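You operate a simulated robot arm through the tools that you are given. There is no shell and no other tool. Be economical: measure what you need, move in short steps, check, and stop when the job is done.

The job below is to be done with a simulated robot arm. You get a single attempt, and the scene is never put back.

## Task
On the cream card stamp a red flower over the ring and a blue leaf over the cross.
Fine: put the stamps back and cap both pads.

It is judged by the outcome, as a careful person would: the job done as asked, and still so three seconds after it is handed in. It fails if anything else is knocked over, pushed out of place, dropped, spilled or broken. Lids that push on must go on centred and level and be pressed home; caps that screw on are set level and turned clockwise until they are tight.

## Robot
A 7-joint arm with a two-finger gripper, on a carriage that runs on a rail from [-2.101, -0.001] to [0.279, 0] (x, y) and turns from -2.88 to 2.915 rad about z. Base frame: it is fixed where the carriage stands at the start and does not move with it; the origin is on the floor, on the carriage's upright axis, x ahead of it, y to its left, z up. Lengths are in m, angles in rad, forces in N, time in s.
Its first joint turns from -2.601 to 2.601 rad. Places, roughly: flower stamp (5x5x3 cm) [1.1, -0.3, 0.8]; leaf stamp (5x5x3 cm) [0.9, -0.3, 0.8]; pale grey card [1.25, 0.25, 0.75]; teal mat [1, -0.1, 0.8]; white card [1.25, -0.5, 0.75]. Payload 2.45 kg.
The tool frame sits at the grasp point between the pads (the TCP): z along the fingers, y along the line on which they close. The tips reach 0.026 m beyond it. Largest opening 0.096 m; the body of the gripper starts 0.069 m behind the TCP.
Orientation is that of the tool frame in the base frame, as a unit quaternion [w, x, y, z]. With the fingers straight down and closing along the base's y, the tool's x points along the base's -x, its y along +y and its z along -z.

## Interface
- The arm moves only by the tool servo_tool. Its argument "increments" is a list of rows, each a list of 7 numbers: the shift along the base's x, y, z in m, then the turn, a rotation vector about the base's x, y, z in rad, then the gripper command, from -1 (shut) to 1 (fully open), values between in proportion. In form: [[dx, dy, dz, ax, ay, az, claw], ...]. A call has 1 to 8 rows; each row shifts and turns the commanded pose from where the row before left it. Each row takes 0.2 s and may step no farther than 0.05 m and 0.15 rad from the row before; otherwise, or with a gripper value out of range, the whole call is refused. A pose out of reach is approached as far as the arm can. The call stops where the force on the tool passes 40 N (or 10 N more than at its start, if that is more) or the arm is blocked; 0.2 s more then pass. The fingers move at their own pace and stop on an object; they squeeze with about 22 N. The grip force told is the motor's: it shows also when the fingers shut on nothing. Time passes only in rows, and 0.2 s behind the last, so rows that do not move let the fingers close. It gives the time, the measured TCP pose, the force on the tool (base axes), the opening and the grip force at its end, in the units of the frame above (readings bear some noise), with the torque about the TCP (base axes, N m) and any sound that the robot's microphone picked up.
- Cameras (640 x 400 px; columns grow to the right, rows downward): "scene" is now at [0.045, 0.1383, 1.5706]; the picture's right is [-0.36, -0.93, 0.00], its down [-0.62, 0.24, -0.75] and it looks along [0.70, -0.27, -0.66] (base axes); focal length 265 px, centre (320, 200). "wrist" rides on the gripper at [0.082, 0.003, -0.098] in the tool frame; the picture's right is [-0.04, 1.00, 0.00], its down [-0.73, -0.03, -0.68] and it looks along [-0.68, -0.03, 0.73] (tool axes); focal length 256 px, centre (320, 200). There is no depth. A picture from a camera that has moved, and an enlarged one, comes with that camera's place and axes in the base frame and with its lens. The place of the scene camera against the robot may be out by one fixed shift of up to 0.025 m in any direction.
- get_image(camera): a new picture of that camera. The clock stands still meanwhile.
- lift_body(by): slides the trunk up (or, below 0, down) by that many m; the arm and the scene camera ride with it, the base frame stays. It gives what a move gives, with no picture.
- drive_base(legs): drives the robot by 1 to 6 legs, each [ahead, left, turn to the left] in m, m and rad, along the robot's own axes; the way and the turn of a leg run together, so that a leg with both is an arc; at most 1.5 m and 3.142 rad a leg. The arm and the cameras ride along, it lands a little off, and it stops where it bumps. It keeps to its track: a leg is cut to what the track allows. It gives what a move gives.
- pan_tilt(pan, tilt): turns the head with the scene camera to pan (to the left, within 2.705 rad either way) and tilt (down, from -0.506 to 1.204), counted from straight ahead of the robot. It gives what a move gives.
- zoom(camera, box): a new picture of the part [left, top, right, bottom] of that camera's present view, enlarged. The clock stands still meanwhile.
- job_done(): hands the job in; it is judged then, once.

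Go step by step. Nothing tells you exact positions but the pictures and the camera data: compare them with the known pose of the tool, close in by small moves and look again before you grip or let go. The budget is 120 turns and 98 pictures, counting those below and the enlarged ones. Unless the task says otherwise, let go and move clear before handing in, and close with one line.

The tools are called after "Request:" by a JSON object that holds its "name" and its "arguments". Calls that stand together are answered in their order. servo_tool: Moves the arm, as the interface text tells. Its arguments: {"type":"object","properties":{"increments":{"type":"array","items":{"type":"array","items":{"type":"number"}}}},"required":["increments"]} The other tools are called the same way: lift_body (by) slides the trunk up or down; drive_base (legs) drives the base; pan_tilt (pan, tilt) turns the head that bears the scene camera; get_image (camera) takes a picture; zoom (camera, box) takes an enlarged picture of a part of a camera's view; job_done () hands the job in.

At the start:

```text
time_s: 0.0
position: [0.6538, -0.0875, 1.0036]
tool_rot: [0.0, 0.0, 1.0, 0.0]
ft_force: [0.1, 0.5, -0.4]
wrist_torque: [-0.01, 0.0, -0.01]
grip_width: 0.096
grasp_force: 0.1
trunk travel left (down, up): [-0.55, 0.16]
robot x, y, heading: [-0.0011, 0.0005, 0.002]
head pan, tilt: [-0.37, 0.723]
```

scene: 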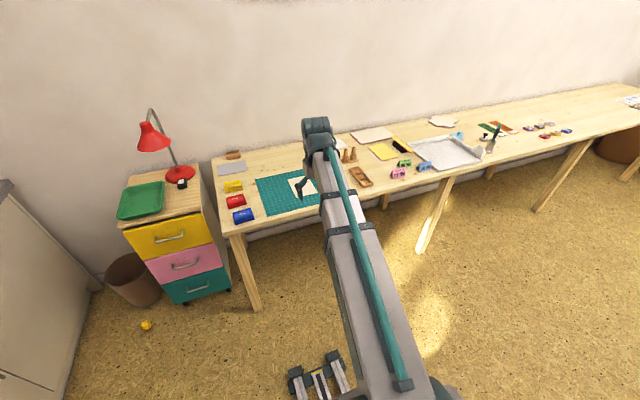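
wrist: 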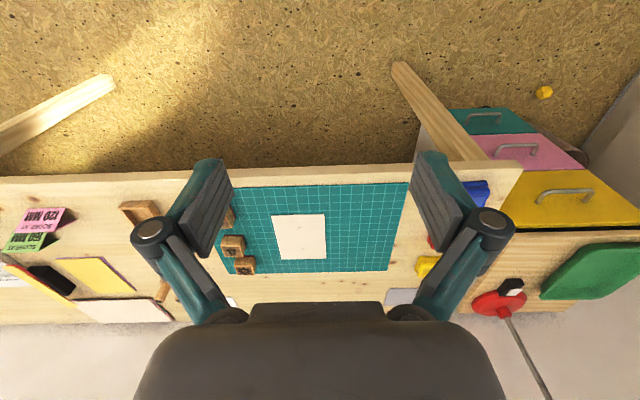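

I see a table with a teal mat holding a cream card, wooden stamps to its right and coloured ink pads to its left. I'll look closer before moving.

Request:
{"name": "zoom", "arguments": {"camera": "scene", "box": [200, 120, 440, 270]}}

Request:
{"name": "zoom", "arguments": {"camera": "wrist", "box": [180, 160, 540, 320]}}

```text
2.67 times, centred on (320, 195) of scene
camera zoom: at [0.045, 0.1383, 1.5706], right [-0.36, -0.93, 0.0], down [-0.62, 0.24, -0.75], along [0.7, -0.27, -0.66], focal length 708 px, centre (320, 213)
```

zoom: 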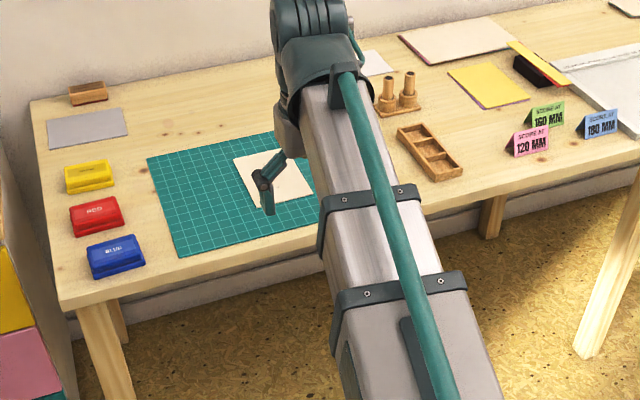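

```text
1.78 times, centred on (360, 240) of wrist
camera zoom: at [0.5719, -0.0846, 1.1027], right [0.04, 1.0, 0.0], down [0.73, -0.03, 0.68], along [0.68, -0.03, -0.73], focal length 455 px, centre (249, 129)
```

zoom: 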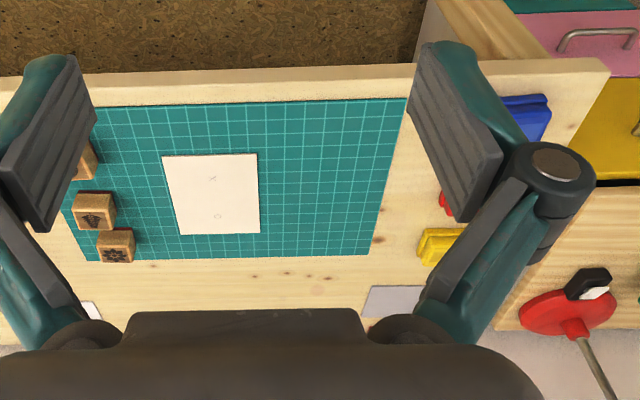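

Flower stamp is around (1.06, -0.27), beyond reach from here, so I'll drive 0.2 m ahead along the rail; the arm stays well above the table.

Request:
{"name": "drive_base", "arguments": {"legs": [[0.2, 0, 0]]}}

Request:
{"name": "servo_tool", "arguments": {"increments": [[-0.04, -0.04, 0, 0, 0, 0, 1], [-0.04, -0.04, 0, 0, 0, 0, 1], [-0.04, -0.04, 0, 0, 0, 0, 1], [-0.02, -0.04, 0, 0, 0, 0, 1], [0, 0, 0, 0, 0, 0, 1]]}}

Request:
{"name": "get_image", "arguments": {"camera": "wrist"}}

Request:
{"name": "get_image", "arguments": {"camera": "scene"}}

```text
time_s: 1.6
position: [0.8539, -0.0896, 1.0045]
tool_rot: [0.001, 0.0, 1.0, 0.0]
ft_force: [-0.3, -0.3, 0.0]
wrist_torque: [0.04, 0.03, -0.01]
grip_width: 0.0961
grasp_force: 0.0
trunk travel left (down, up): [-0.55, 0.16]
robot x, y, heading: [0.2022, -0.0008, -0.004]
head pan, tilt: [-0.37, 0.723]
```

```text
refused: row 1 steps farther than a row can; nothing moved
```

```text
93 pictures are left
camera wrist: at [0.7717, -0.0856, 1.1025], right [0.04, 1.0, 0.0], down [0.73, -0.03, 0.68], along [0.68, -0.03, -0.73], focal length 256 px, centre (320, 200)
```

wrist: 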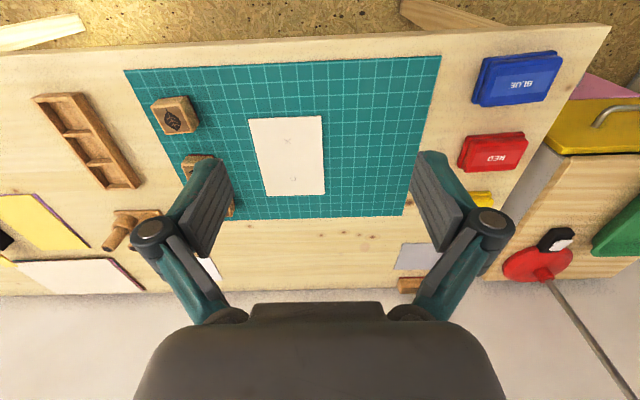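

```text
92 pictures are left
camera scene: at [0.2453, 0.1383, 1.5706], right [-0.36, -0.93, 0.0], down [-0.62, 0.24, -0.75], along [0.7, -0.27, -0.66], focal length 265 px, centre (320, 200)
```

scene: 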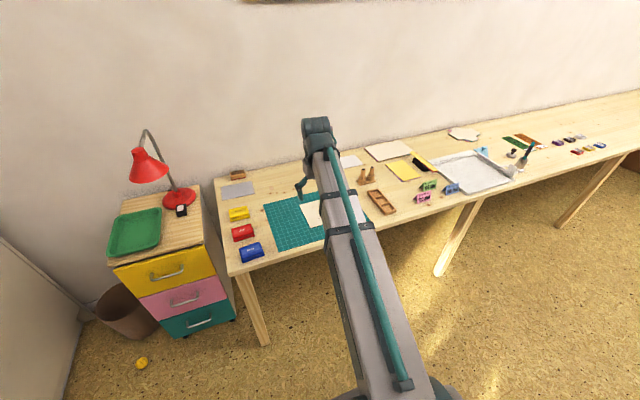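

Now I'll zoom on the pads, card and stamps.

Request:
{"name": "zoom", "arguments": {"camera": "wrist", "box": [120, 50, 340, 220]}}

Request:
{"name": "zoom", "arguments": {"camera": "wrist", "box": [430, 30, 590, 220]}}

Request:
{"name": "zoom", "arguments": {"camera": "wrist", "box": [0, 60, 200, 300]}}

```text
2.35 times, centred on (230, 135) of wrist
camera zoom: at [0.7717, -0.0856, 1.1025], right [0.04, 1.0, 0.0], down [0.73, -0.03, 0.68], along [0.68, -0.03, -0.73], focal length 602 px, centre (532, 353)
```

zoom: 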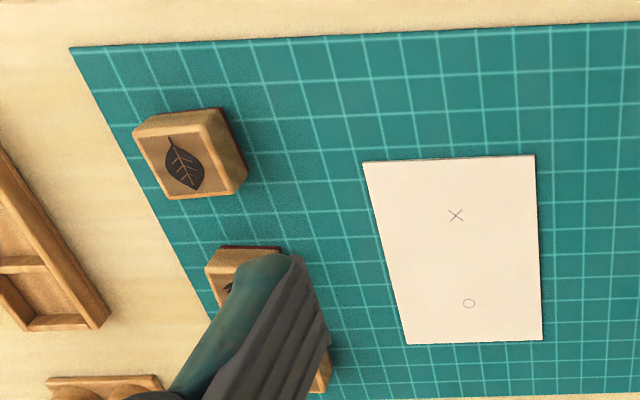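

```text
2.11 times, centred on (510, 125) of wrist
camera zoom: at [0.7717, -0.0856, 1.1025], right [0.04, 1.0, 0.0], down [0.73, -0.03, 0.68], along [0.68, -0.03, -0.73], focal length 539 px, centre (-80, 358)
```

zoom: 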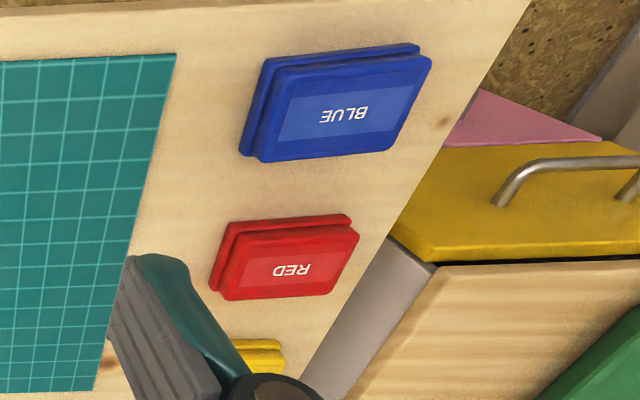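

```text
1.67 times, centred on (100, 180) of wrist
camera zoom: at [0.7717, -0.0856, 1.1025], right [0.04, 1.0, 0.0], down [0.73, -0.03, 0.68], along [0.68, -0.03, -0.73], focal length 427 px, centre (687, 233)
```

zoom: 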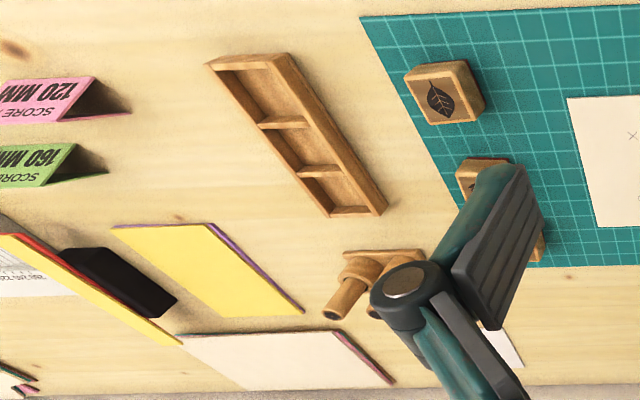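

I need a closer look at the tray and stamps to decide where "back" is; moving above them.

Request:
{"name": "servo_tool", "arguments": {"increments": [[0, -0.048, 0, 0, 0, 0, 1], [0, -0.048, 0, 0, 0, 0, 1], [0, -0.048, 0, 0, 0, 0, 1], [0, -0.048, 0, 0, 0, 0, 1], [0, -0.048, 0, 0, 0, 0, 1], [0, 0, 0, 0, 0, 0, 1]]}}

Request:
{"name": "get_image", "arguments": {"camera": "wrist"}}

Request:
{"name": "zoom", "arguments": {"camera": "wrist", "box": [220, 60, 420, 220]}}

```text
time_s: 3.0
position: [0.854, -0.3287, 1.0039]
tool_rot: [0.0, 0.001, 1.0, 0.0]
ft_force: [-0.4, 0.2, -0.1]
wrist_torque: [0.01, 0.03, -0.02]
grip_width: 0.0961
grasp_force: 0.1
trunk travel left (down, up): [-0.55, 0.16]
robot x, y, heading: [0.2006, -0.0012, -0.008]
head pan, tilt: [-0.37, 0.723]
```

```text
88 pictures are left
camera wrist: at [0.7721, -0.326, 1.1029], right [0.04, 1.0, 0.0], down [0.73, -0.03, 0.68], along [0.68, -0.03, -0.73], focal length 256 px, centre (320, 200)
```

wrist: 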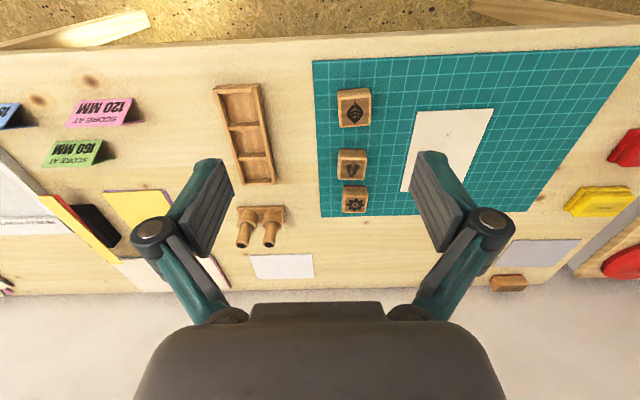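

```text
2.50 times, centred on (320, 140) of wrist
camera zoom: at [0.7721, -0.326, 1.1029], right [0.04, 1.0, 0.0], down [0.73, -0.03, 0.68], along [0.68, -0.03, -0.73], focal length 640 px, centre (320, 350)
```

zoom: 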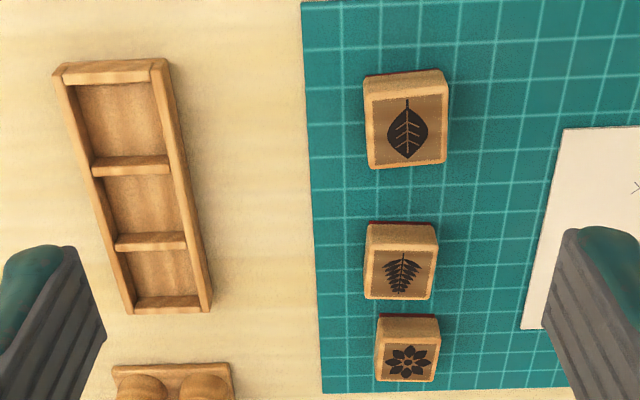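

The stamps (leaf, fern, flower from near to far) stand on the mat; their own places there are "back". Next I'll view the pads up close.

Request:
{"name": "servo_tool", "arguments": {"increments": [[0, 0.049, 0, 0, 0, 0, 1], [0, 0.049, 0, 0, 0, 0, 1], [0, 0.049, 0, 0, 0, 0, 1], [0, 0.049, 0, 0, 0, 0, 1], [0, 0.049, 0, 0, 0, 0, 1], [0, 0.049, 0, 0, 0, 0, 1], [0, 0.049, 0, 0, 0, 0, 1], [0, 0.049, 0, 0, 0, 0, 1]]}}

Request:
{"name": "servo_tool", "arguments": {"increments": [[0, 0.049, 0, 0, 0, 0, 1], [0, 0.049, 0, 0, 0, 0, 1], [0, 0.02, -0.04, 0, 0, 0, 1], [0, 0.0, -0.03, 0, 0, 0, 1], [0, 0, 0, 0, 0, 0, 1]]}}

Request:
{"name": "get_image", "arguments": {"camera": "wrist"}}

Request:
{"name": "zoom", "arguments": {"camera": "wrist", "box": [220, 20, 420, 220]}}

```text
time_s: 4.8
position: [0.8517, 0.0629, 1.0038]
tool_rot: [-0.001, 0.0, 1.0, 0.0]
ft_force: [-0.6, 0.1, -1.0]
wrist_torque: [-0.01, 0.01, 0.01]
grip_width: 0.0961
grasp_force: 0.0
trunk travel left (down, up): [-0.55, 0.16]
robot x, y, heading: [0.1955, 0.0017, -0.001]
head pan, tilt: [-0.37, 0.723]
```

```text
time_s: 6.0
position: [0.8527, 0.1809, 0.9355]
tool_rot: [-0.001, 0.001, 1.0, 0.0]
ft_force: [-0.2, -1.0, 0.1]
wrist_torque: [-0.01, 0.01, -0.02]
grip_width: 0.0961
grasp_force: 0.1
trunk travel left (down, up): [-0.55, 0.16]
robot x, y, heading: [0.1987, 0.0008, 0.002]
head pan, tilt: [-0.37, 0.723]
```

```text
86 pictures are left
camera wrist: at [0.7714, 0.1842, 1.0336], right [0.04, 1.0, 0.0], down [0.73, -0.03, 0.68], along [0.68, -0.03, -0.73], focal length 256 px, centre (320, 200)
```

wrist: 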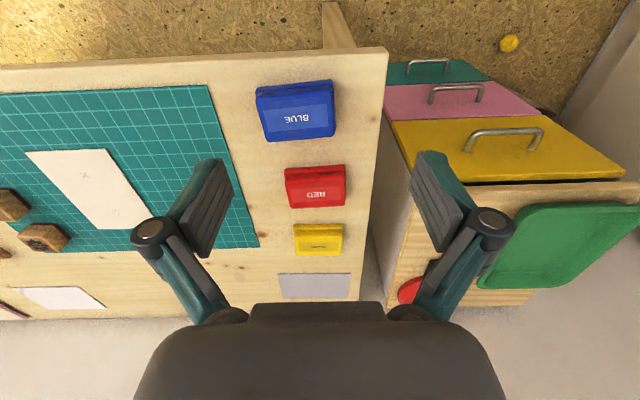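

```text
2.00 times, centred on (320, 120) of wrist
camera zoom: at [0.7714, 0.1842, 1.0336], right [0.04, 1.0, 0.0], down [0.73, -0.03, 0.68], along [0.68, -0.03, -0.73], focal length 512 px, centre (320, 360)
```

zoom: 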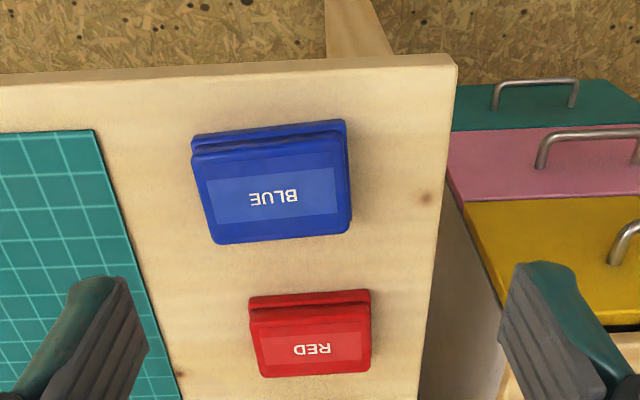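

Request:
{"name": "zoom", "arguments": {"camera": "scene", "box": [220, 200, 280, 265]}}

Request:
{"name": "zoom", "arguments": {"camera": "wrist", "box": [250, 70, 350, 150]}}

```text
6.15 times, centred on (250, 232) of scene
camera zoom: at [0.2449, 0.1384, 1.5706], right [-0.36, -0.93, 0.0], down [-0.62, 0.24, -0.75], along [0.7, -0.27, -0.66], focal length 1633 px, centre (751, 0)
```

zoom: 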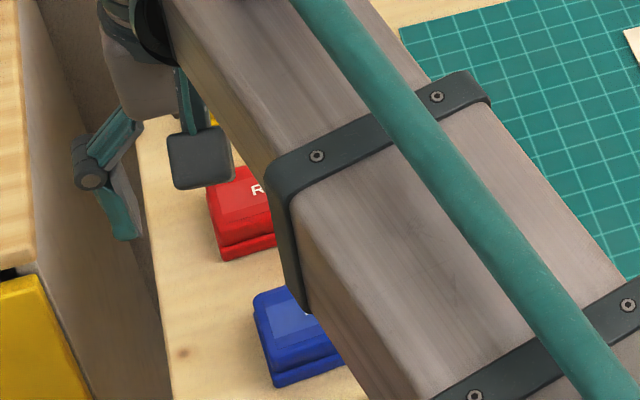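

```text
5.00 times, centred on (300, 110) of wrist
camera zoom: at [0.7714, 0.1842, 1.0336], right [0.04, 1.0, 0.0], down [0.73, -0.03, 0.68], along [0.68, -0.03, -0.73], focal length 1280 px, centre (420, 650)
```

zoom: 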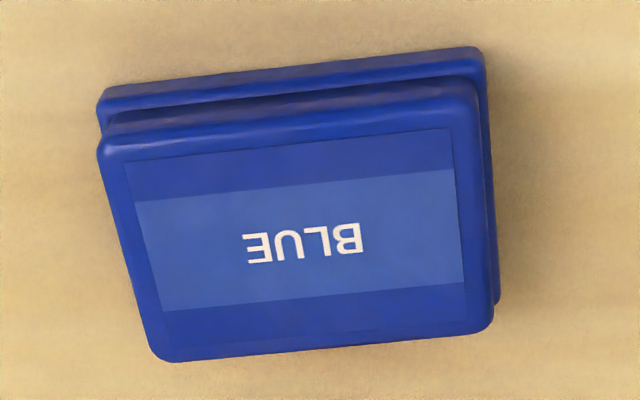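

Blue lid is centred near (0.892, 0.154), top z≈0.777, yaw ≈+0.05; about 7.7×4.9 cm. I'll hover over it with the fingers either side in y.

Request:
{"name": "servo_tool", "arguments": {"increments": [[0.02, -0.014, -0.03, 0, 0, 0.03, 1], [0.0193, -0.0125, -0.035, 0, 0, 0.02, 1], [0, 0, 0, 0, 0, 0, 1], [0, 0, 0, 0, 0, 0, 1]]}}

Request:
{"name": "get_image", "arguments": {"camera": "wrist"}}

```text
time_s: 7.0
position: [0.8928, 0.1548, 0.8713]
tool_rot: [0.0, -0.025, 1.0, 0.0]
ft_force: [0.0, -0.1, 0.0]
wrist_torque: [-0.04, 0.02, -0.02]
grip_width: 0.0959
grasp_force: 0.0
trunk travel left (down, up): [-0.55, 0.16]
robot x, y, heading: [0.2007, 0.0027, -0.001]
head pan, tilt: [-0.37, 0.723]
```

```text
82 pictures are left
camera wrist: at [0.8107, 0.1534, 0.9692], right [-0.01, 1.0, 0.0], down [0.73, 0.01, 0.68], along [0.68, 0.01, -0.73], focal length 256 px, centre (320, 200)
```

wrist: 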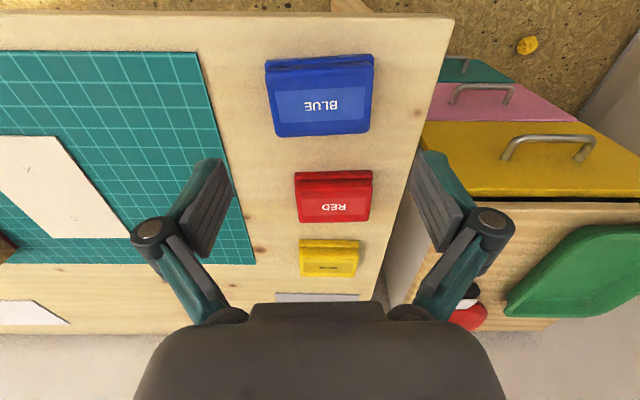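

Request:
{"name": "zoom", "arguments": {"camera": "wrist", "box": [250, 45, 390, 145]}}

Request:
{"name": "zoom", "arguments": {"camera": "wrist", "box": [270, 150, 400, 240]}}

```text
4.00 times, centred on (320, 95) of wrist
camera zoom: at [0.8107, 0.1534, 0.9692], right [-0.01, 1.0, 0.0], down [0.73, 0.01, 0.68], along [0.68, 0.01, -0.73], focal length 1024 px, centre (320, 620)
```

zoom: 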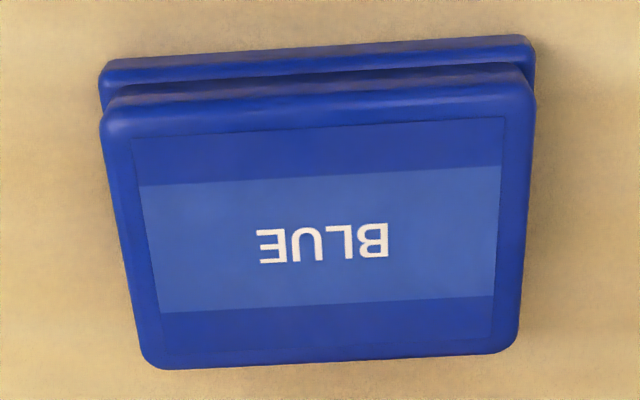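

```text
4.44 times, centred on (335, 195) of wrist
camera zoom: at [0.8107, 0.1534, 0.9692], right [-0.01, 1.0, 0.0], down [0.73, 0.01, 0.68], along [0.68, 0.01, -0.73], focal length 1138 px, centre (253, 222)
```

zoom: 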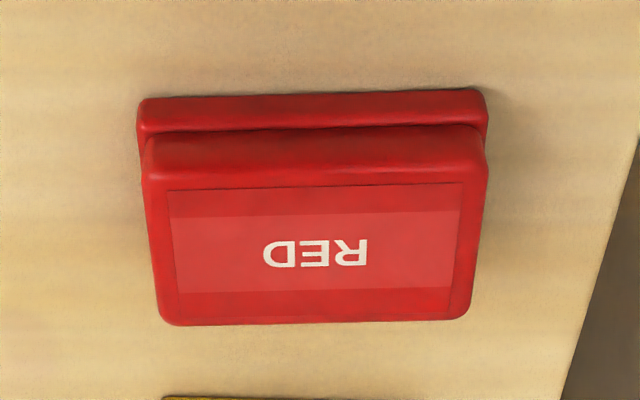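

Blue lid centre (0.891, 0.155), yaw ≈0.06. Descend so the tips reach only the upper half (lid) and close.

Request:
{"name": "servo_tool", "arguments": {"increments": [[-0.0015, 0, -0.04, 0, 0, 0.01, 1], [0, 0, -0.03, 0, 0, 0, 1], [0, 0, -0.007, 0, 0, 0, 1], [0, 0, 0, 0, 0, 0, 1]]}}

Request:
{"name": "get_image", "arguments": {"camera": "wrist"}}

```text
time_s: 8.0
position: [0.8906, 0.1537, 0.792]
tool_rot: [0.0, -0.029, 1.0, 0.0]
ft_force: [-0.4, 0.0, -0.2]
wrist_torque: [-0.01, 0.0, 0.01]
grip_width: 0.0962
grasp_force: 0.1
trunk travel left (down, up): [-0.55, 0.16]
robot x, y, heading: [0.1964, 0.0022, 0.003]
head pan, tilt: [-0.37, 0.723]
```

```text
79 pictures are left
camera wrist: at [0.8098, 0.1532, 0.8914], right [-0.02, 1.0, 0.0], down [0.73, 0.01, 0.68], along [0.68, 0.01, -0.73], focal length 256 px, centre (320, 200)
```

wrist: 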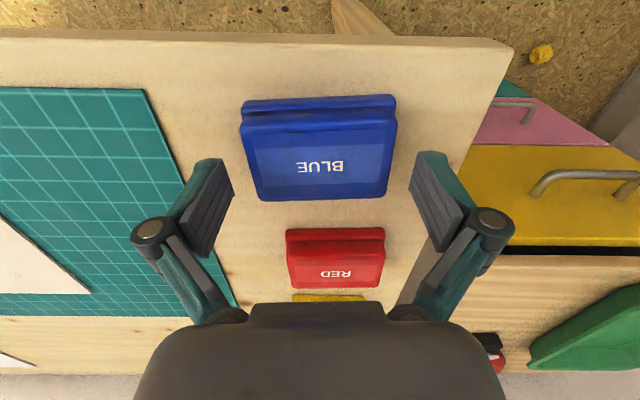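

Fingers straddle the lid well. Close.

Request:
{"name": "servo_tool", "arguments": {"increments": [[0, 0, 0, 0, 0, 0, -0.2], [0, 0, 0, 0, 0, 0, -1], [0, 0, 0, 0, 0, 0, -1], [0, 0, 0, 0, 0, 0, -1]]}}

Request:
{"name": "servo_tool", "arguments": {"increments": [[0, 0, 0.01, 0, 0, 0, -1], [0, 0, 0.01, 0, 0, 0, -1], [0, 0, 0.01, 0, 0, 0, -1], [0, 0, 0, 0, 0, 0, -1]]}}

Request:
{"name": "get_image", "arguments": {"camera": "wrist"}}

```text
time_s: 9.0
position: [0.8909, 0.1559, 0.7928]
tool_rot: [0.0, -0.029, 1.0, 0.0]
ft_force: [1.5, 0.0, 4.0]
wrist_torque: [-0.01, 0.0, 0.04]
grip_width: 0.0763
grasp_force: 22.3
trunk travel left (down, up): [-0.55, 0.16]
robot x, y, heading: [0.1957, 0.0007, -0.005]
head pan, tilt: [-0.37, 0.723]
heard: snap
```

```text
time_s: 10.0
position: [0.8914, 0.1529, 0.8227]
tool_rot: [0.0, -0.029, 1.0, 0.0]
ft_force: [0.5, -0.7, -0.1]
wrist_torque: [0.04, 0.03, -0.01]
grip_width: 0.0764
grasp_force: 22.1
trunk travel left (down, up): [-0.55, 0.16]
robot x, y, heading: [0.1964, 0.0019, -0.001]
head pan, tilt: [-0.37, 0.723]
```

```text
78 pictures are left
camera wrist: at [0.8095, 0.1529, 0.9216], right [-0.02, 1.0, 0.0], down [0.73, 0.01, 0.68], along [0.68, 0.01, -0.73], focal length 256 px, centre (320, 200)
```

wrist: 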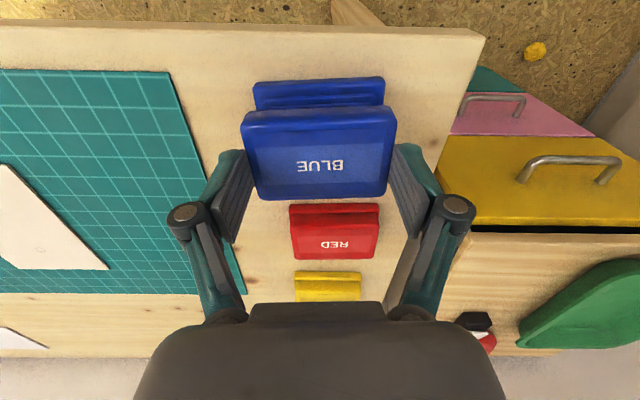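

The lid came off with a snap and the base stayed. I'll set the lid on the free left strip of the mat at y≈0.02.

Request:
{"name": "servo_tool", "arguments": {"increments": [[0, 0, 0.04, 0, 0, 0, -1], [0, -0.045, 0, 0, 0, 0, -1], [0, -0.045, 0, 0, 0, 0, -1], [0, -0.045, 0, 0, 0, 0, -1], [0, 0, -0.04, 0, 0, 0, -1], [0, 0, -0.03, 0, 0, 0, -1], [0, 0, 0, 0, 0, 0, -1]]}}

Request:
{"name": "get_image", "arguments": {"camera": "wrist"}}

```text
time_s: 11.6
position: [0.8902, 0.0187, 0.792]
tool_rot: [0.0, -0.029, 1.0, 0.001]
ft_force: [0.0, 0.3, -0.3]
wrist_torque: [0.05, 0.0, -0.02]
grip_width: 0.0765
grasp_force: 21.9
trunk travel left (down, up): [-0.55, 0.16]
robot x, y, heading: [0.1993, 0.0067, -0.0]
head pan, tilt: [-0.37, 0.723]
```

```text
77 pictures are left
camera wrist: at [0.8089, 0.0169, 0.8908], right [-0.02, 1.0, 0.0], down [0.73, 0.01, 0.68], along [0.68, 0.01, -0.73], focal length 256 px, centre (320, 200)
```

wrist: 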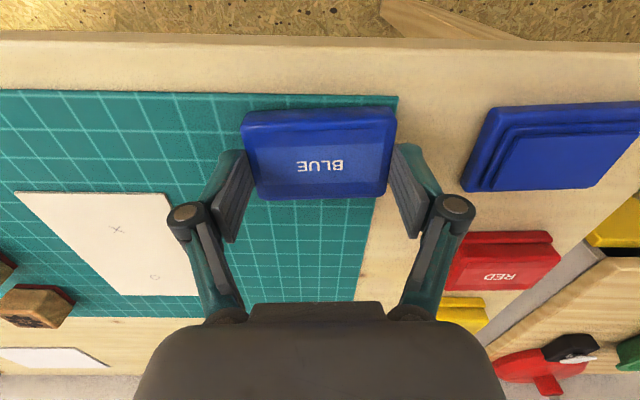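

Request:
{"name": "servo_tool", "arguments": {"increments": [[0, -0.014, 0, 0, 0, 0, -1], [0, 0, -0.006, 0, 0, 0, -1], [0, 0, -0.003, 0, 0, 0, -1], [0, 0, -0.003, 0, 0, 0, -1], [0, 0, 0, 0, 0, 0, -1]]}}

```text
time_s: 12.8
position: [0.892, 0.0052, 0.7835]
tool_rot: [0.004, -0.029, 1.0, -0.001]
ft_force: [-2.4, -0.1, 22.2]
wrist_torque: [0.15, 0.27, 0.0]
grip_width: 0.0766
grasp_force: 22.2
trunk travel left (down, up): [-0.55, 0.16]
robot x, y, heading: [0.2024, -0.0052, -0.002]
head pan, tilt: [-0.37, 0.723]
stopped in row 5: the force on the tool passed its limit at 41 N (the readings are from after the stop); the commanded pose is now the measured one
```

Contact with the mat at TCP z≈0.784. Release, rise, and go on to the red pad.

Request:
{"name": "servo_tool", "arguments": {"increments": [[0, 0, 0.001, 0, 0, 0, 0.2], [0, 0, 0, 0, 0, 0, 1], [0, 0, 0, 0, 0, 0, 1], [0, 0, 0.04, 0, 0, 0, 1], [0, 0, 0.04, 0, 0, 0, 1], [0.02, 0.045, 0, 0, 0, 0, 1], [0.02, 0.045, 0, 0, 0, 0, 1], [0.02, 0.045, 0, 0, 0, 0, 1]]}}

Request:
{"name": "servo_tool", "arguments": {"increments": [[0.01, 0.02, 0, 0, 0, 0, 1], [0, 0, 0, 0, 0, 0, 1]]}}

Request:
{"name": "get_image", "arguments": {"camera": "wrist"}}

Request:
{"name": "zoom", "arguments": {"camera": "wrist", "box": [230, 10, 410, 140]}}

```text
time_s: 14.6
position: [0.9531, 0.1403, 0.8619]
tool_rot: [0.002, -0.029, 1.0, 0.0]
ft_force: [-0.2, 0.7, 0.2]
wrist_torque: [0.0, -0.03, 0.02]
grip_width: 0.0961
grasp_force: 0.1
trunk travel left (down, up): [-0.55, 0.16]
robot x, y, heading: [0.2016, -0.0048, -0.0]
head pan, tilt: [-0.37, 0.723]
```

```text
time_s: 15.2
position: [0.9624, 0.1598, 0.862]
tool_rot: [0.002, -0.03, 1.0, 0.0]
ft_force: [-0.4, 0.8, 0.2]
wrist_torque: [0.0, 0.0, -0.01]
grip_width: 0.096
grasp_force: 0.0
trunk travel left (down, up): [-0.55, 0.16]
robot x, y, heading: [0.1966, 0.0003, -0.002]
head pan, tilt: [-0.37, 0.723]
```

```text
76 pictures are left
camera wrist: at [0.88, 0.1584, 0.9607], right [-0.02, 1.0, 0.0], down [0.73, 0.01, 0.68], along [0.68, 0.01, -0.73], focal length 256 px, centre (320, 200)
```

wrist: 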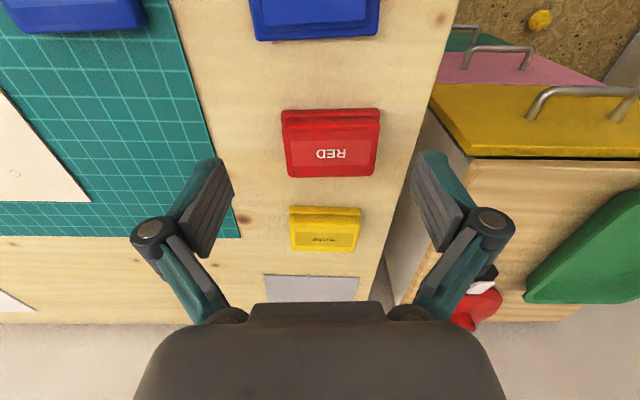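

```text
3.08 times, centred on (320, 75) of wrist
camera zoom: at [0.88, 0.1584, 0.9607], right [-0.02, 1.0, 0.0], down [0.73, 0.01, 0.68], along [0.68, 0.01, -0.73], focal length 788 px, centre (320, 585)
```

zoom: 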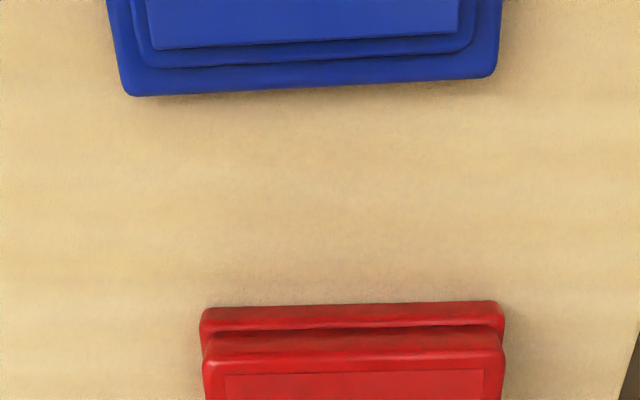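

Request:
{"name": "zoom", "arguments": {"camera": "wrist", "box": [265, 95, 395, 185]}}

```text
4.44 times, centred on (330, 140) of wrist
camera zoom: at [0.88, 0.1584, 0.9607], right [-0.02, 1.0, 0.0], down [0.73, 0.01, 0.68], along [0.68, 0.01, -0.73], focal length 1138 px, centre (276, 467)
```

zoom: 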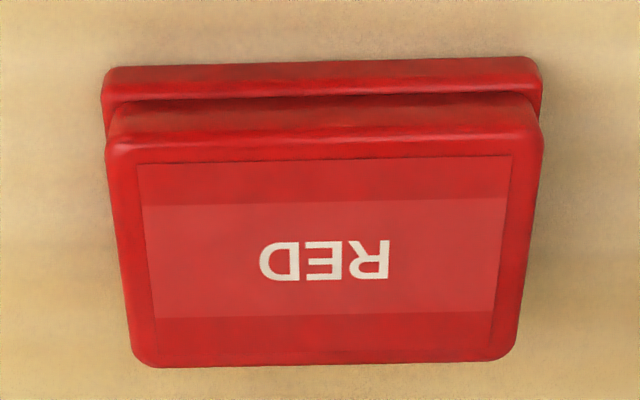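

Red lid centre (0.997, 0.169), yaw ≈0.04. Same grasp there.

Request:
{"name": "servo_tool", "arguments": {"increments": [[0.0347, 0.0093, 0, 0, 0, -0.018, 1], [0, 0, -0.035, 0, 0, 0, 1], [0, 0, -0.034, 0, 0, 0, 1], [0, 0, 0, 0, 0, 0, 1]]}}

Request:
{"name": "get_image", "arguments": {"camera": "wrist"}}

```text
time_s: 16.2
position: [0.9978, 0.1692, 0.7926]
tool_rot: [0.002, -0.02, 1.0, 0.0]
ft_force: [0.9, 0.2, -0.4]
wrist_torque: [0.01, 0.0, 0.04]
grip_width: 0.096
grasp_force: 0.1
trunk travel left (down, up): [-0.55, 0.16]
robot x, y, heading: [0.1982, 0.0022, -0.005]
head pan, tilt: [-0.37, 0.723]
```

```text
73 pictures are left
camera wrist: at [0.9155, 0.1679, 0.8919], right [0.0, 1.0, 0.0], down [0.73, 0.0, 0.68], along [0.68, 0.0, -0.73], focal length 256 px, centre (320, 200)
```

wrist: 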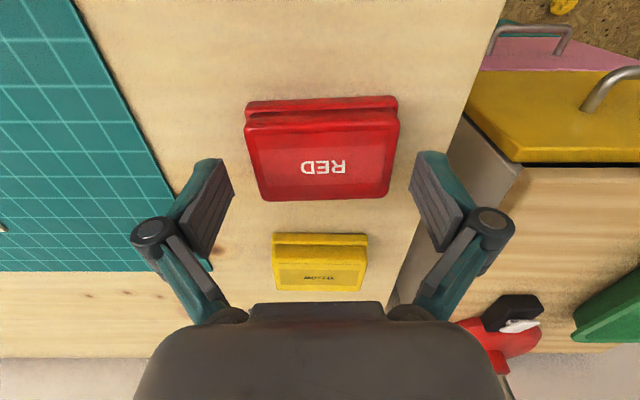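

Request:
{"name": "servo_tool", "arguments": {"increments": [[0, 0, 0, 0, 0, 0, -0.2], [0, 0, 0, 0, 0, 0, -1], [0, 0, 0, 0, 0, 0, -1], [0, 0, 0, 0, 0, 0, -1]]}}

Request:
{"name": "servo_tool", "arguments": {"increments": [[0, 0, 0.01, 0, 0, 0, -1], [0, 0, 0.02, 0, 0, 0, -1], [0, 0, 0.04, 0, 0, 0, -1], [0, -0.045, 0, 0, 0, 0, -1], [0, -0.045, 0, 0, 0, 0, -1], [0, -0.045, 0, 0, 0, 0, -1], [0, -0.029, 0, 0, 0, 0, -1], [0, 0, -0.035, 0, 0, 0, -1]]}}

Request:
{"name": "get_image", "arguments": {"camera": "wrist"}}

```text
time_s: 17.2
position: [0.9972, 0.1692, 0.7927]
tool_rot: [0.003, -0.02, 1.0, 0.001]
ft_force: [0.3, 0.4, 2.7]
wrist_torque: [0.15, -0.01, 0.0]
grip_width: 0.0758
grasp_force: 22.1
trunk travel left (down, up): [-0.55, 0.16]
robot x, y, heading: [0.2005, -0.002, -0.001]
head pan, tilt: [-0.37, 0.723]
heard: snap
```

```text
time_s: 19.0
position: [0.9976, 0.0044, 0.8294]
tool_rot: [0.002, -0.019, 1.0, 0.001]
ft_force: [-0.3, 0.0, 0.1]
wrist_torque: [0.04, 0.0, -0.03]
grip_width: 0.0755
grasp_force: 22.3
trunk travel left (down, up): [-0.55, 0.16]
robot x, y, heading: [0.1993, -0.0022, -0.003]
head pan, tilt: [-0.37, 0.723]
```

```text
72 pictures are left
camera wrist: at [0.915, 0.0049, 0.9269], right [0.0, 1.0, 0.0], down [0.73, 0.0, 0.68], along [0.68, 0.0, -0.73], focal length 256 px, centre (320, 200)
```

wrist: 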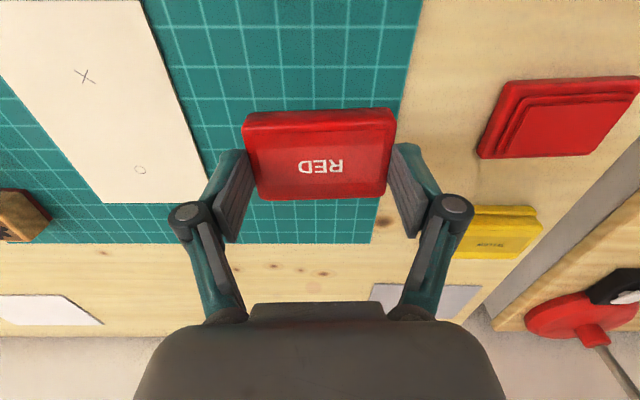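

Request:
{"name": "servo_tool", "arguments": {"increments": [[0, 0, -0.03, 0, 0, 0, -1], [0, 0, -0.009, 0, 0, 0, -1], [0, 0, -0.004, 0, 0, 0, -1], [0, 0, -0.002, 0, 0, 0, -1], [0, 0, 0, 0, 0, 0, -1]]}}

```text
time_s: 20.2
position: [0.9967, 0.0046, 0.7847]
tool_rot: [0.004, -0.019, 1.0, 0.0]
ft_force: [3.2, -0.7, 13.4]
wrist_torque: [0.16, 0.05, -0.02]
grip_width: 0.0754
grasp_force: 21.8
trunk travel left (down, up): [-0.55, 0.16]
robot x, y, heading: [0.1993, 0.0027, 0.003]
head pan, tilt: [-0.37, 0.723]
```

Red lid touches the mat; release and rise, then view card and pads from above.

Request:
{"name": "servo_tool", "arguments": {"increments": [[0, 0, 0, 0, 0, 0, 0.2], [0, 0, 0, 0, 0, 0, 1], [0, 0, 0, 0, 0, 0, 1], [0, 0, 0.04, 0, 0, 0, 1], [0, 0, 0.04, 0, 0, 0, 1], [-0.045, 0, 0.02, 0, 0, 0, 1], [-0.045, 0, 0.01, 0, 0, 0, 1], [-0.025, 0, 0, 0, 0, 0, 1]]}}

Request:
{"name": "get_image", "arguments": {"camera": "wrist"}}

Request:
{"name": "zoom", "arguments": {"camera": "wrist", "box": [380, 10, 560, 180]}}

```text
time_s: 22.0
position: [0.8812, 0.0062, 0.8939]
tool_rot: [0.001, -0.021, 1.0, 0.0]
ft_force: [-0.4, -0.7, 0.0]
wrist_torque: [-0.01, -0.02, 0.02]
grip_width: 0.0962
grasp_force: 0.0
trunk travel left (down, up): [-0.55, 0.16]
robot x, y, heading: [0.2002, 0.0037, -0.005]
head pan, tilt: [-0.37, 0.723]
```

```text
71 pictures are left
camera wrist: at [0.7992, 0.0058, 0.9925], right [0.0, 1.0, 0.0], down [0.73, 0.0, 0.68], along [0.68, 0.0, -0.73], focal length 256 px, centre (320, 200)
```

wrist: 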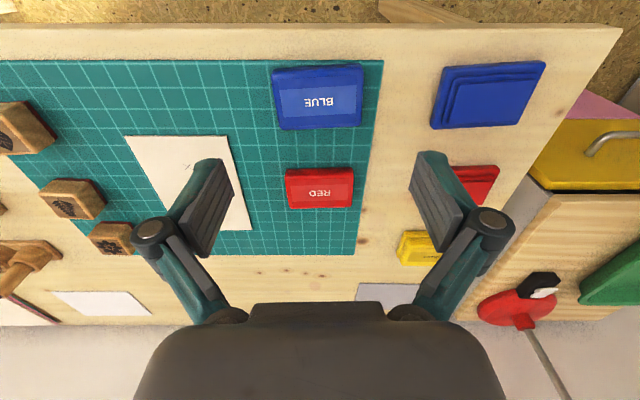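

```text
2.35 times, centred on (470, 95) of wrist
camera zoom: at [0.7992, 0.0058, 0.9925], right [0.0, 1.0, 0.0], down [0.73, 0.0, 0.68], along [0.68, 0.0, -0.73], focal length 602 px, centre (-33, 447)
```

zoom: 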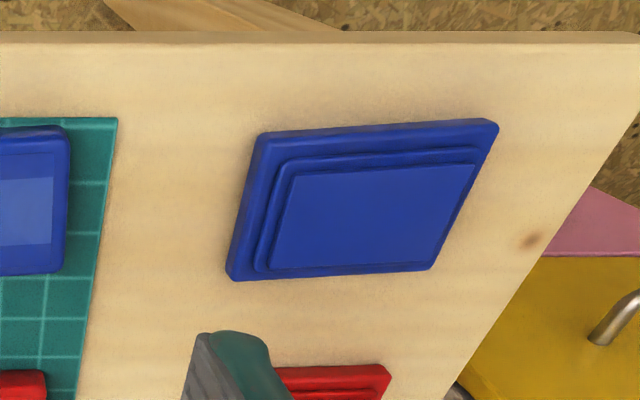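

Blue pad is open with its ink face on top. Now measure the card's ring and cross from directly in front.

Request:
{"name": "servo_tool", "arguments": {"increments": [[0, -0.045, 0, 0, 0, -0.01, 1], [0, -0.045, 0, 0, 0, -0.01, 1], [0.01, -0.03, 0, 0, 0, -0.02, 1], [0, 0, 0, 0, 0, 0, 1]]}}

Request:
{"name": "get_image", "arguments": {"camera": "wrist"}}

Request:
{"name": "zoom", "arguments": {"camera": "wrist", "box": [240, 90, 400, 190]}}

```text
time_s: 23.0
position: [0.8925, -0.1148, 0.8935]
tool_rot: [0.002, 0.0, 1.0, 0.0]
ft_force: [0.9, -0.3, 1.1]
wrist_torque: [0.04, -0.01, -0.01]
grip_width: 0.0962
grasp_force: 0.1
trunk travel left (down, up): [-0.55, 0.16]
robot x, y, heading: [0.1979, -0.0005, 0.001]
head pan, tilt: [-0.37, 0.723]
```

```text
69 pictures are left
camera wrist: at [0.8101, -0.1116, 0.993], right [0.04, 1.0, 0.0], down [0.73, -0.03, 0.68], along [0.68, -0.03, -0.73], focal length 256 px, centre (320, 200)
```

wrist: 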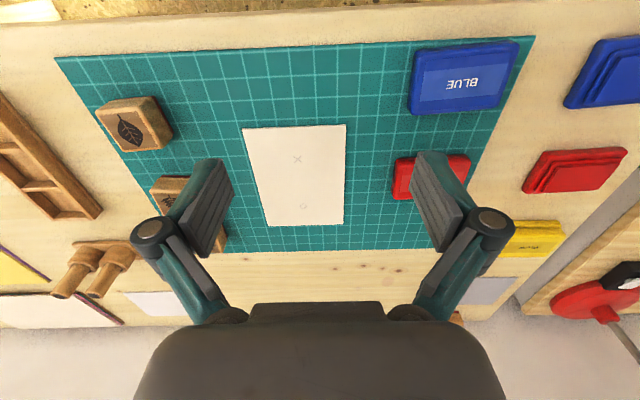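

```text
4.00 times, centred on (320, 140) of wrist
camera zoom: at [0.8101, -0.1116, 0.993], right [0.04, 1.0, 0.0], down [0.73, -0.03, 0.68], along [0.68, -0.03, -0.73], focal length 1024 px, centre (320, 440)
```

zoom: 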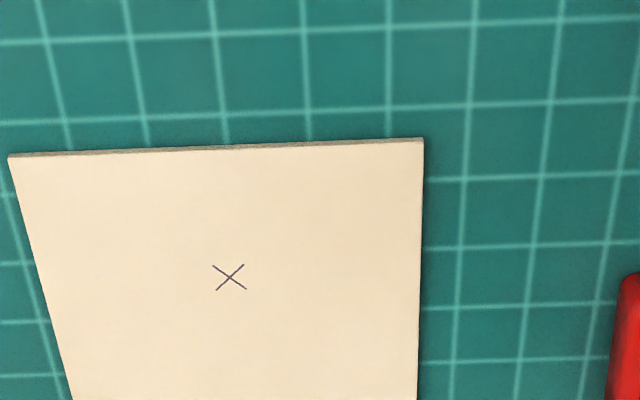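

Cross ≈(0.970,-0.144), ring ≈(1.043,-0.144). I'll bring the empty tool low over the cross to calibrate.

Request:
{"name": "servo_tool", "arguments": {"increments": [[0.04, -0.015, 0, 0, 0, 0, 1], [0.038, -0.0145, -0.03, 0, 0, 0, 1], [0, 0, -0.04, 0, 0, 0, 1], [0, 0, -0.024, 0, 0, 0, 1], [0, 0, 0, 0, 0, 0, 1]]}}

Request:
{"name": "get_image", "arguments": {"camera": "wrist"}}

Request:
{"name": "zoom", "arguments": {"camera": "wrist", "box": [240, 110, 400, 210]}}

```text
refused: row 2 steps farther than a row can; nothing moved
```

```text
67 pictures are left
camera wrist: at [0.8101, -0.1116, 0.993], right [0.04, 1.0, 0.0], down [0.73, -0.03, 0.68], along [0.68, -0.03, -0.73], focal length 256 px, centre (320, 200)
```

wrist: 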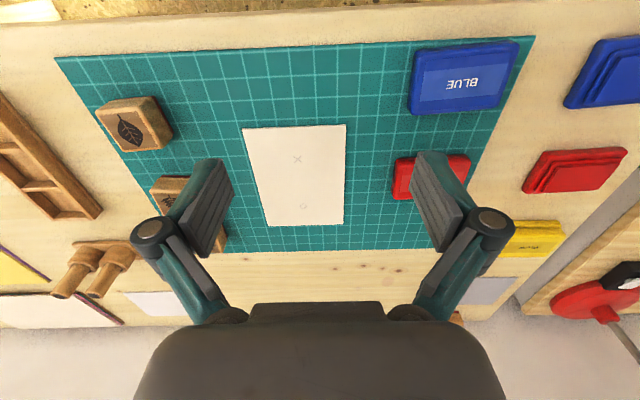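

```text
4.00 times, centred on (320, 160) of wrist
camera zoom: at [0.8101, -0.1116, 0.993], right [0.04, 1.0, 0.0], down [0.73, -0.03, 0.68], along [0.68, -0.03, -0.73], focal length 1024 px, centre (320, 360)
```

zoom: 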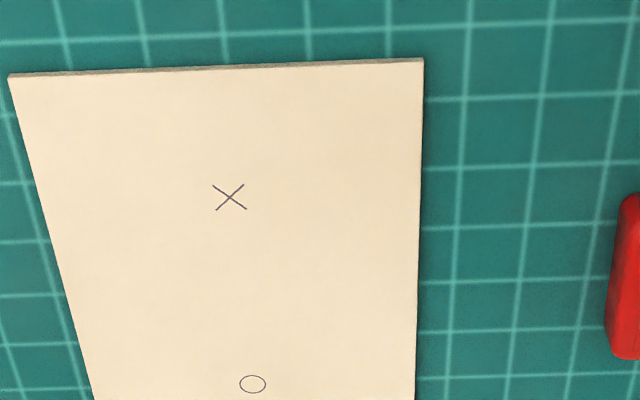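

Request:
{"name": "servo_tool", "arguments": {"increments": [[0.04, -0.015, 0, 0, 0, 0, 1], [0.038, -0.0145, 0, 0, 0, 0, 1], [0, 0, -0.045, 0, 0, 0, 1], [0, 0, -0.045, 0, 0, 0, 1], [0, 0, 0, 0, 0, 0, 1]]}}

Request:
{"name": "zoom", "arguments": {"camera": "wrist", "box": [220, 90, 420, 250]}}

```text
time_s: 24.2
position: [0.9706, -0.1436, 0.8047]
tool_rot: [0.003, 0.001, 1.0, -0.001]
ft_force: [-0.3, -0.3, -1.6]
wrist_torque: [0.01, 0.03, 0.0]
grip_width: 0.0961
grasp_force: 0.0
trunk travel left (down, up): [-0.55, 0.16]
robot x, y, heading: [0.1994, 0.0011, -0.001]
head pan, tilt: [-0.37, 0.723]
```

```text
2.50 times, centred on (320, 170) of wrist
camera zoom: at [0.8888, -0.1401, 0.9027], right [0.04, 1.0, 0.0], down [0.73, -0.03, 0.68], along [0.68, -0.03, -0.73], focal length 640 px, centre (320, 275)
```

zoom: 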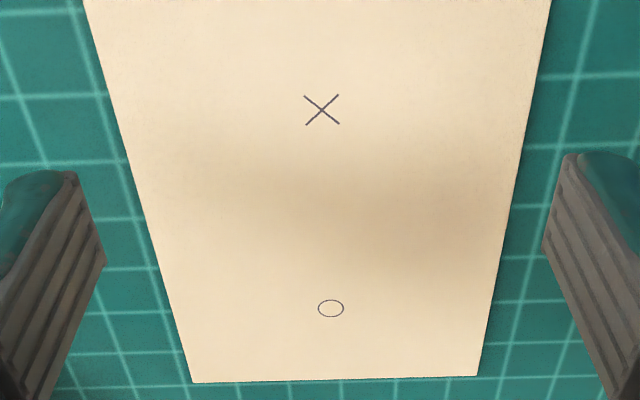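

Calibrated: cross (0.969,-0.143), ring (1.0425,-0.143). Now toward the flower stamp near (1.085,-0.279).

Request:
{"name": "servo_tool", "arguments": {"increments": [[0, 0, 0.045, 0, 0, 0, 1], [0, 0, 0.025, 0, 0, 0, 1], [0.03, -0.035, 0, 0, 0, 0, 1], [0.03, -0.035, 0, 0, 0, 0, 1], [0.025, -0.035, 0, 0, 0, 0, 1], [0, -0.03, 0, 0, 0, 0, 1], [0, 0, 0, 0, 0, 0, 1]]}}

Request:
{"name": "get_image", "arguments": {"camera": "wrist"}}

Request:
{"name": "zoom", "arguments": {"camera": "wrist", "box": [240, 110, 400, 210]}}

```text
time_s: 25.8
position: [1.0536, -0.2792, 0.8737]
tool_rot: [0.003, 0.0, 1.0, 0.0]
ft_force: [-0.3, -0.6, 0.2]
wrist_torque: [0.01, 0.02, 0.0]
grip_width: 0.0961
grasp_force: 0.0
trunk travel left (down, up): [-0.55, 0.16]
robot x, y, heading: [0.1962, -0.0009, -0.004]
head pan, tilt: [-0.37, 0.723]
```

```text
64 pictures are left
camera wrist: at [0.9724, -0.2759, 0.972], right [0.04, 1.0, 0.0], down [0.73, -0.03, 0.68], along [0.68, -0.03, -0.73], focal length 256 px, centre (320, 200)
```

wrist: 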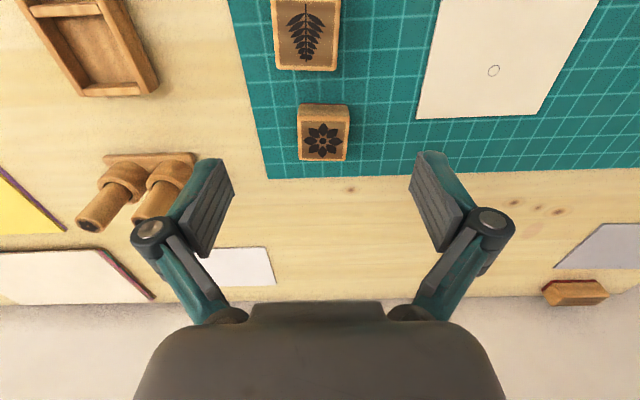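

```text
4.00 times, centred on (320, 160) of wrist
camera zoom: at [0.9724, -0.2759, 0.972], right [0.04, 1.0, 0.0], down [0.73, -0.03, 0.68], along [0.68, -0.03, -0.73], focal length 1024 px, centre (320, 360)
```

zoom: 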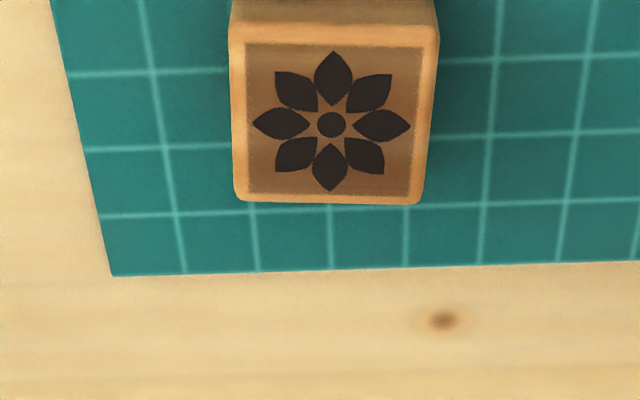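

Flower stamp centre (1.082,-0.279), about 4.1 cm square, yaw ≈-0.055. Align and descend to grip with tips ~13 mm above its base.

Request:
{"name": "servo_tool", "arguments": {"increments": [[0.028, 0.0005, 0, 0, 0, -0.055, 1], [0, 0, -0.043, 0, 0, 0, 1], [0, 0, -0.04, 0, 0, 0, 1], [0, 0, 0, 0, 0, 0, 1]]}}

Request:
{"name": "get_image", "arguments": {"camera": "wrist"}}

```text
time_s: 26.8
position: [1.0832, -0.2786, 0.7896]
tool_rot: [0.003, 0.027, 1.0, 0.0]
ft_force: [0.2, 0.0, 0.0]
wrist_torque: [0.0, 0.0, 0.03]
grip_width: 0.0957
grasp_force: 0.0
trunk travel left (down, up): [-0.55, 0.16]
robot x, y, heading: [0.1977, -0.0005, -0.003]
head pan, tilt: [-0.37, 0.723]
```

```text
62 pictures are left
camera wrist: at [1.0007, -0.2699, 0.8879], right [0.09, 1.0, 0.0], down [0.73, -0.07, 0.68], along [0.68, -0.07, -0.73], focal length 256 px, centre (320, 200)
```

wrist: 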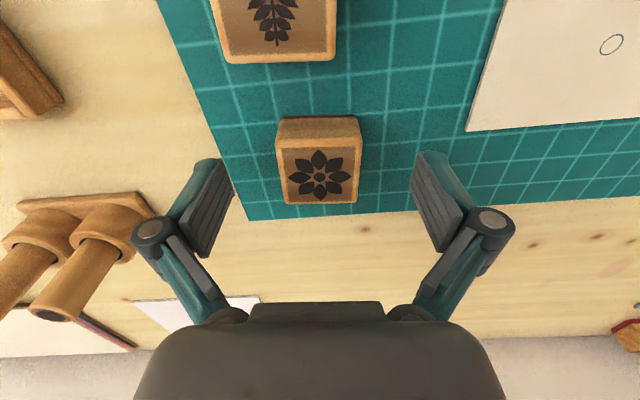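

Request:
{"name": "servo_tool", "arguments": {"increments": [[-0.0008, 0, 0.001, 0, 0.005, 0, 1], [0, 0, 0, 0, 0, 0, 0], [0, 0, 0, 0, 0, 0, -1], [0, 0, 0, 0, 0, 0, -1], [0, 0, 0, 0, 0, 0, -1]]}}

```text
time_s: 28.0
position: [1.0816, -0.2784, 0.7909]
tool_rot: [-0.001, 0.027, 1.0, 0.0]
ft_force: [0.5, 0.1, 1.6]
wrist_torque: [0.01, 0.02, -0.01]
grip_width: 0.041
grasp_force: 22.0
trunk travel left (down, up): [-0.55, 0.16]
robot x, y, heading: [0.2006, -0.0002, 0.0]
head pan, tilt: [-0.37, 0.723]
```

Flower stamp gripped (4.1 cm). Lift and carry to the red pad.

Request:
{"name": "servo_tool", "arguments": {"increments": [[0, 0, 0.02, 0, 0, 0, -1], [0, 0, 0.045, 0, 0, 0, -1], [0, 0, 0.025, 0, 0, 0, -1], [-0.0085, 0.0447, 0, 0, 0, 0.0095, -1], [-0.0085, 0.0447, 0, 0, 0, 0.0095, -1], [-0.0085, 0.0447, 0, 0, 0, 0.0095, -1], [-0.0085, 0.0447, 0, 0, 0, 0.0095, -1], [-0.0085, 0.0447, 0, 0, 0, 0.0095, -1]]}}

Request:
{"name": "servo_tool", "arguments": {"increments": [[-0.0085, 0.0447, 0, 0, 0, 0.0095, -1], [-0.0085, 0.0447, 0, 0, 0, 0.0095, -1], [-0.0085, 0.0447, 0, 0, 0, 0.0095, -1], [-0.0085, 0.0447, 0, 0, 0, 0.0095, -1], [-0.0081, 0.0451, 0, 0, 0, 0.0095, -1], [0, 0, -0.03, 0, 0, 0, -1], [0, 0, 0, 0, 0, 0, -1]]}}

Request:
{"name": "get_image", "arguments": {"camera": "wrist"}}

```text
time_s: 29.8
position: [1.0402, -0.0538, 0.8798]
tool_rot: [0.0, 0.004, 1.0, -0.001]
ft_force: [-0.1, 0.6, -0.1]
wrist_torque: [0.0, -0.01, 0.01]
grip_width: 0.041
grasp_force: 22.0
trunk travel left (down, up): [-0.55, 0.16]
robot x, y, heading: [0.1997, 0.0038, -0.003]
head pan, tilt: [-0.37, 0.723]
```

```text
time_s: 31.4
position: [0.9985, 0.1687, 0.8527]
tool_rot: [0.0, -0.021, 1.0, 0.0]
ft_force: [0.4, 0.0, 0.4]
wrist_torque: [0.01, 0.0, 0.01]
grip_width: 0.0411
grasp_force: 22.2
trunk travel left (down, up): [-0.55, 0.16]
robot x, y, heading: [0.1995, 0.0022, -0.003]
head pan, tilt: [-0.37, 0.723]
```

```text
61 pictures are left
camera wrist: at [0.9163, 0.1688, 0.9512], right [0.0, 1.0, 0.0], down [0.73, 0.0, 0.68], along [0.68, 0.0, -0.73], focal length 256 px, centre (320, 200)
```

wrist: 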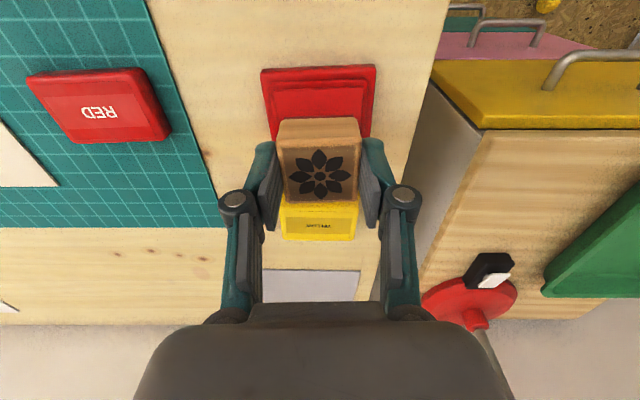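

Lined up over the red pad. Descend gently to press.

Request:
{"name": "servo_tool", "arguments": {"increments": [[0, 0, -0.02, 0, 0, 0, -1], [0, 0, -0.018, 0, 0, 0, -1], [0, 0, -0.005, 0, 0, 0, -1], [0, 0, 0, 0, 0, 0, -1]]}}

```text
time_s: 32.4
position: [0.9981, 0.1673, 0.8081]
tool_rot: [0.0, -0.02, 1.0, -0.001]
ft_force: [-0.9, 0.4, 0.2]
wrist_torque: [-0.01, 0.0, 0.01]
grip_width: 0.0411
grasp_force: 21.9
trunk travel left (down, up): [-0.55, 0.16]
robot x, y, heading: [0.1989, 0.0002, -0.001]
head pan, tilt: [-0.37, 0.723]
```

Request:
{"name": "servo_tool", "arguments": {"increments": [[0, 0, -0.002, 0, 0, 0, -1], [0, 0, -0.002, 0, 0, 0, -1], [0, 0, 0, 0, 0, 0, -1]]}}

```text
time_s: 33.2
position: [0.9972, 0.1684, 0.8064]
tool_rot: [0.001, -0.02, 1.0, 0.0]
ft_force: [4.3, 0.6, 19.7]
wrist_torque: [0.03, -0.09, -0.04]
grip_width: 0.0411
grasp_force: 22.1
trunk travel left (down, up): [-0.55, 0.16]
robot x, y, heading: [0.2011, -0.003, 0.001]
head pan, tilt: [-0.37, 0.723]
```

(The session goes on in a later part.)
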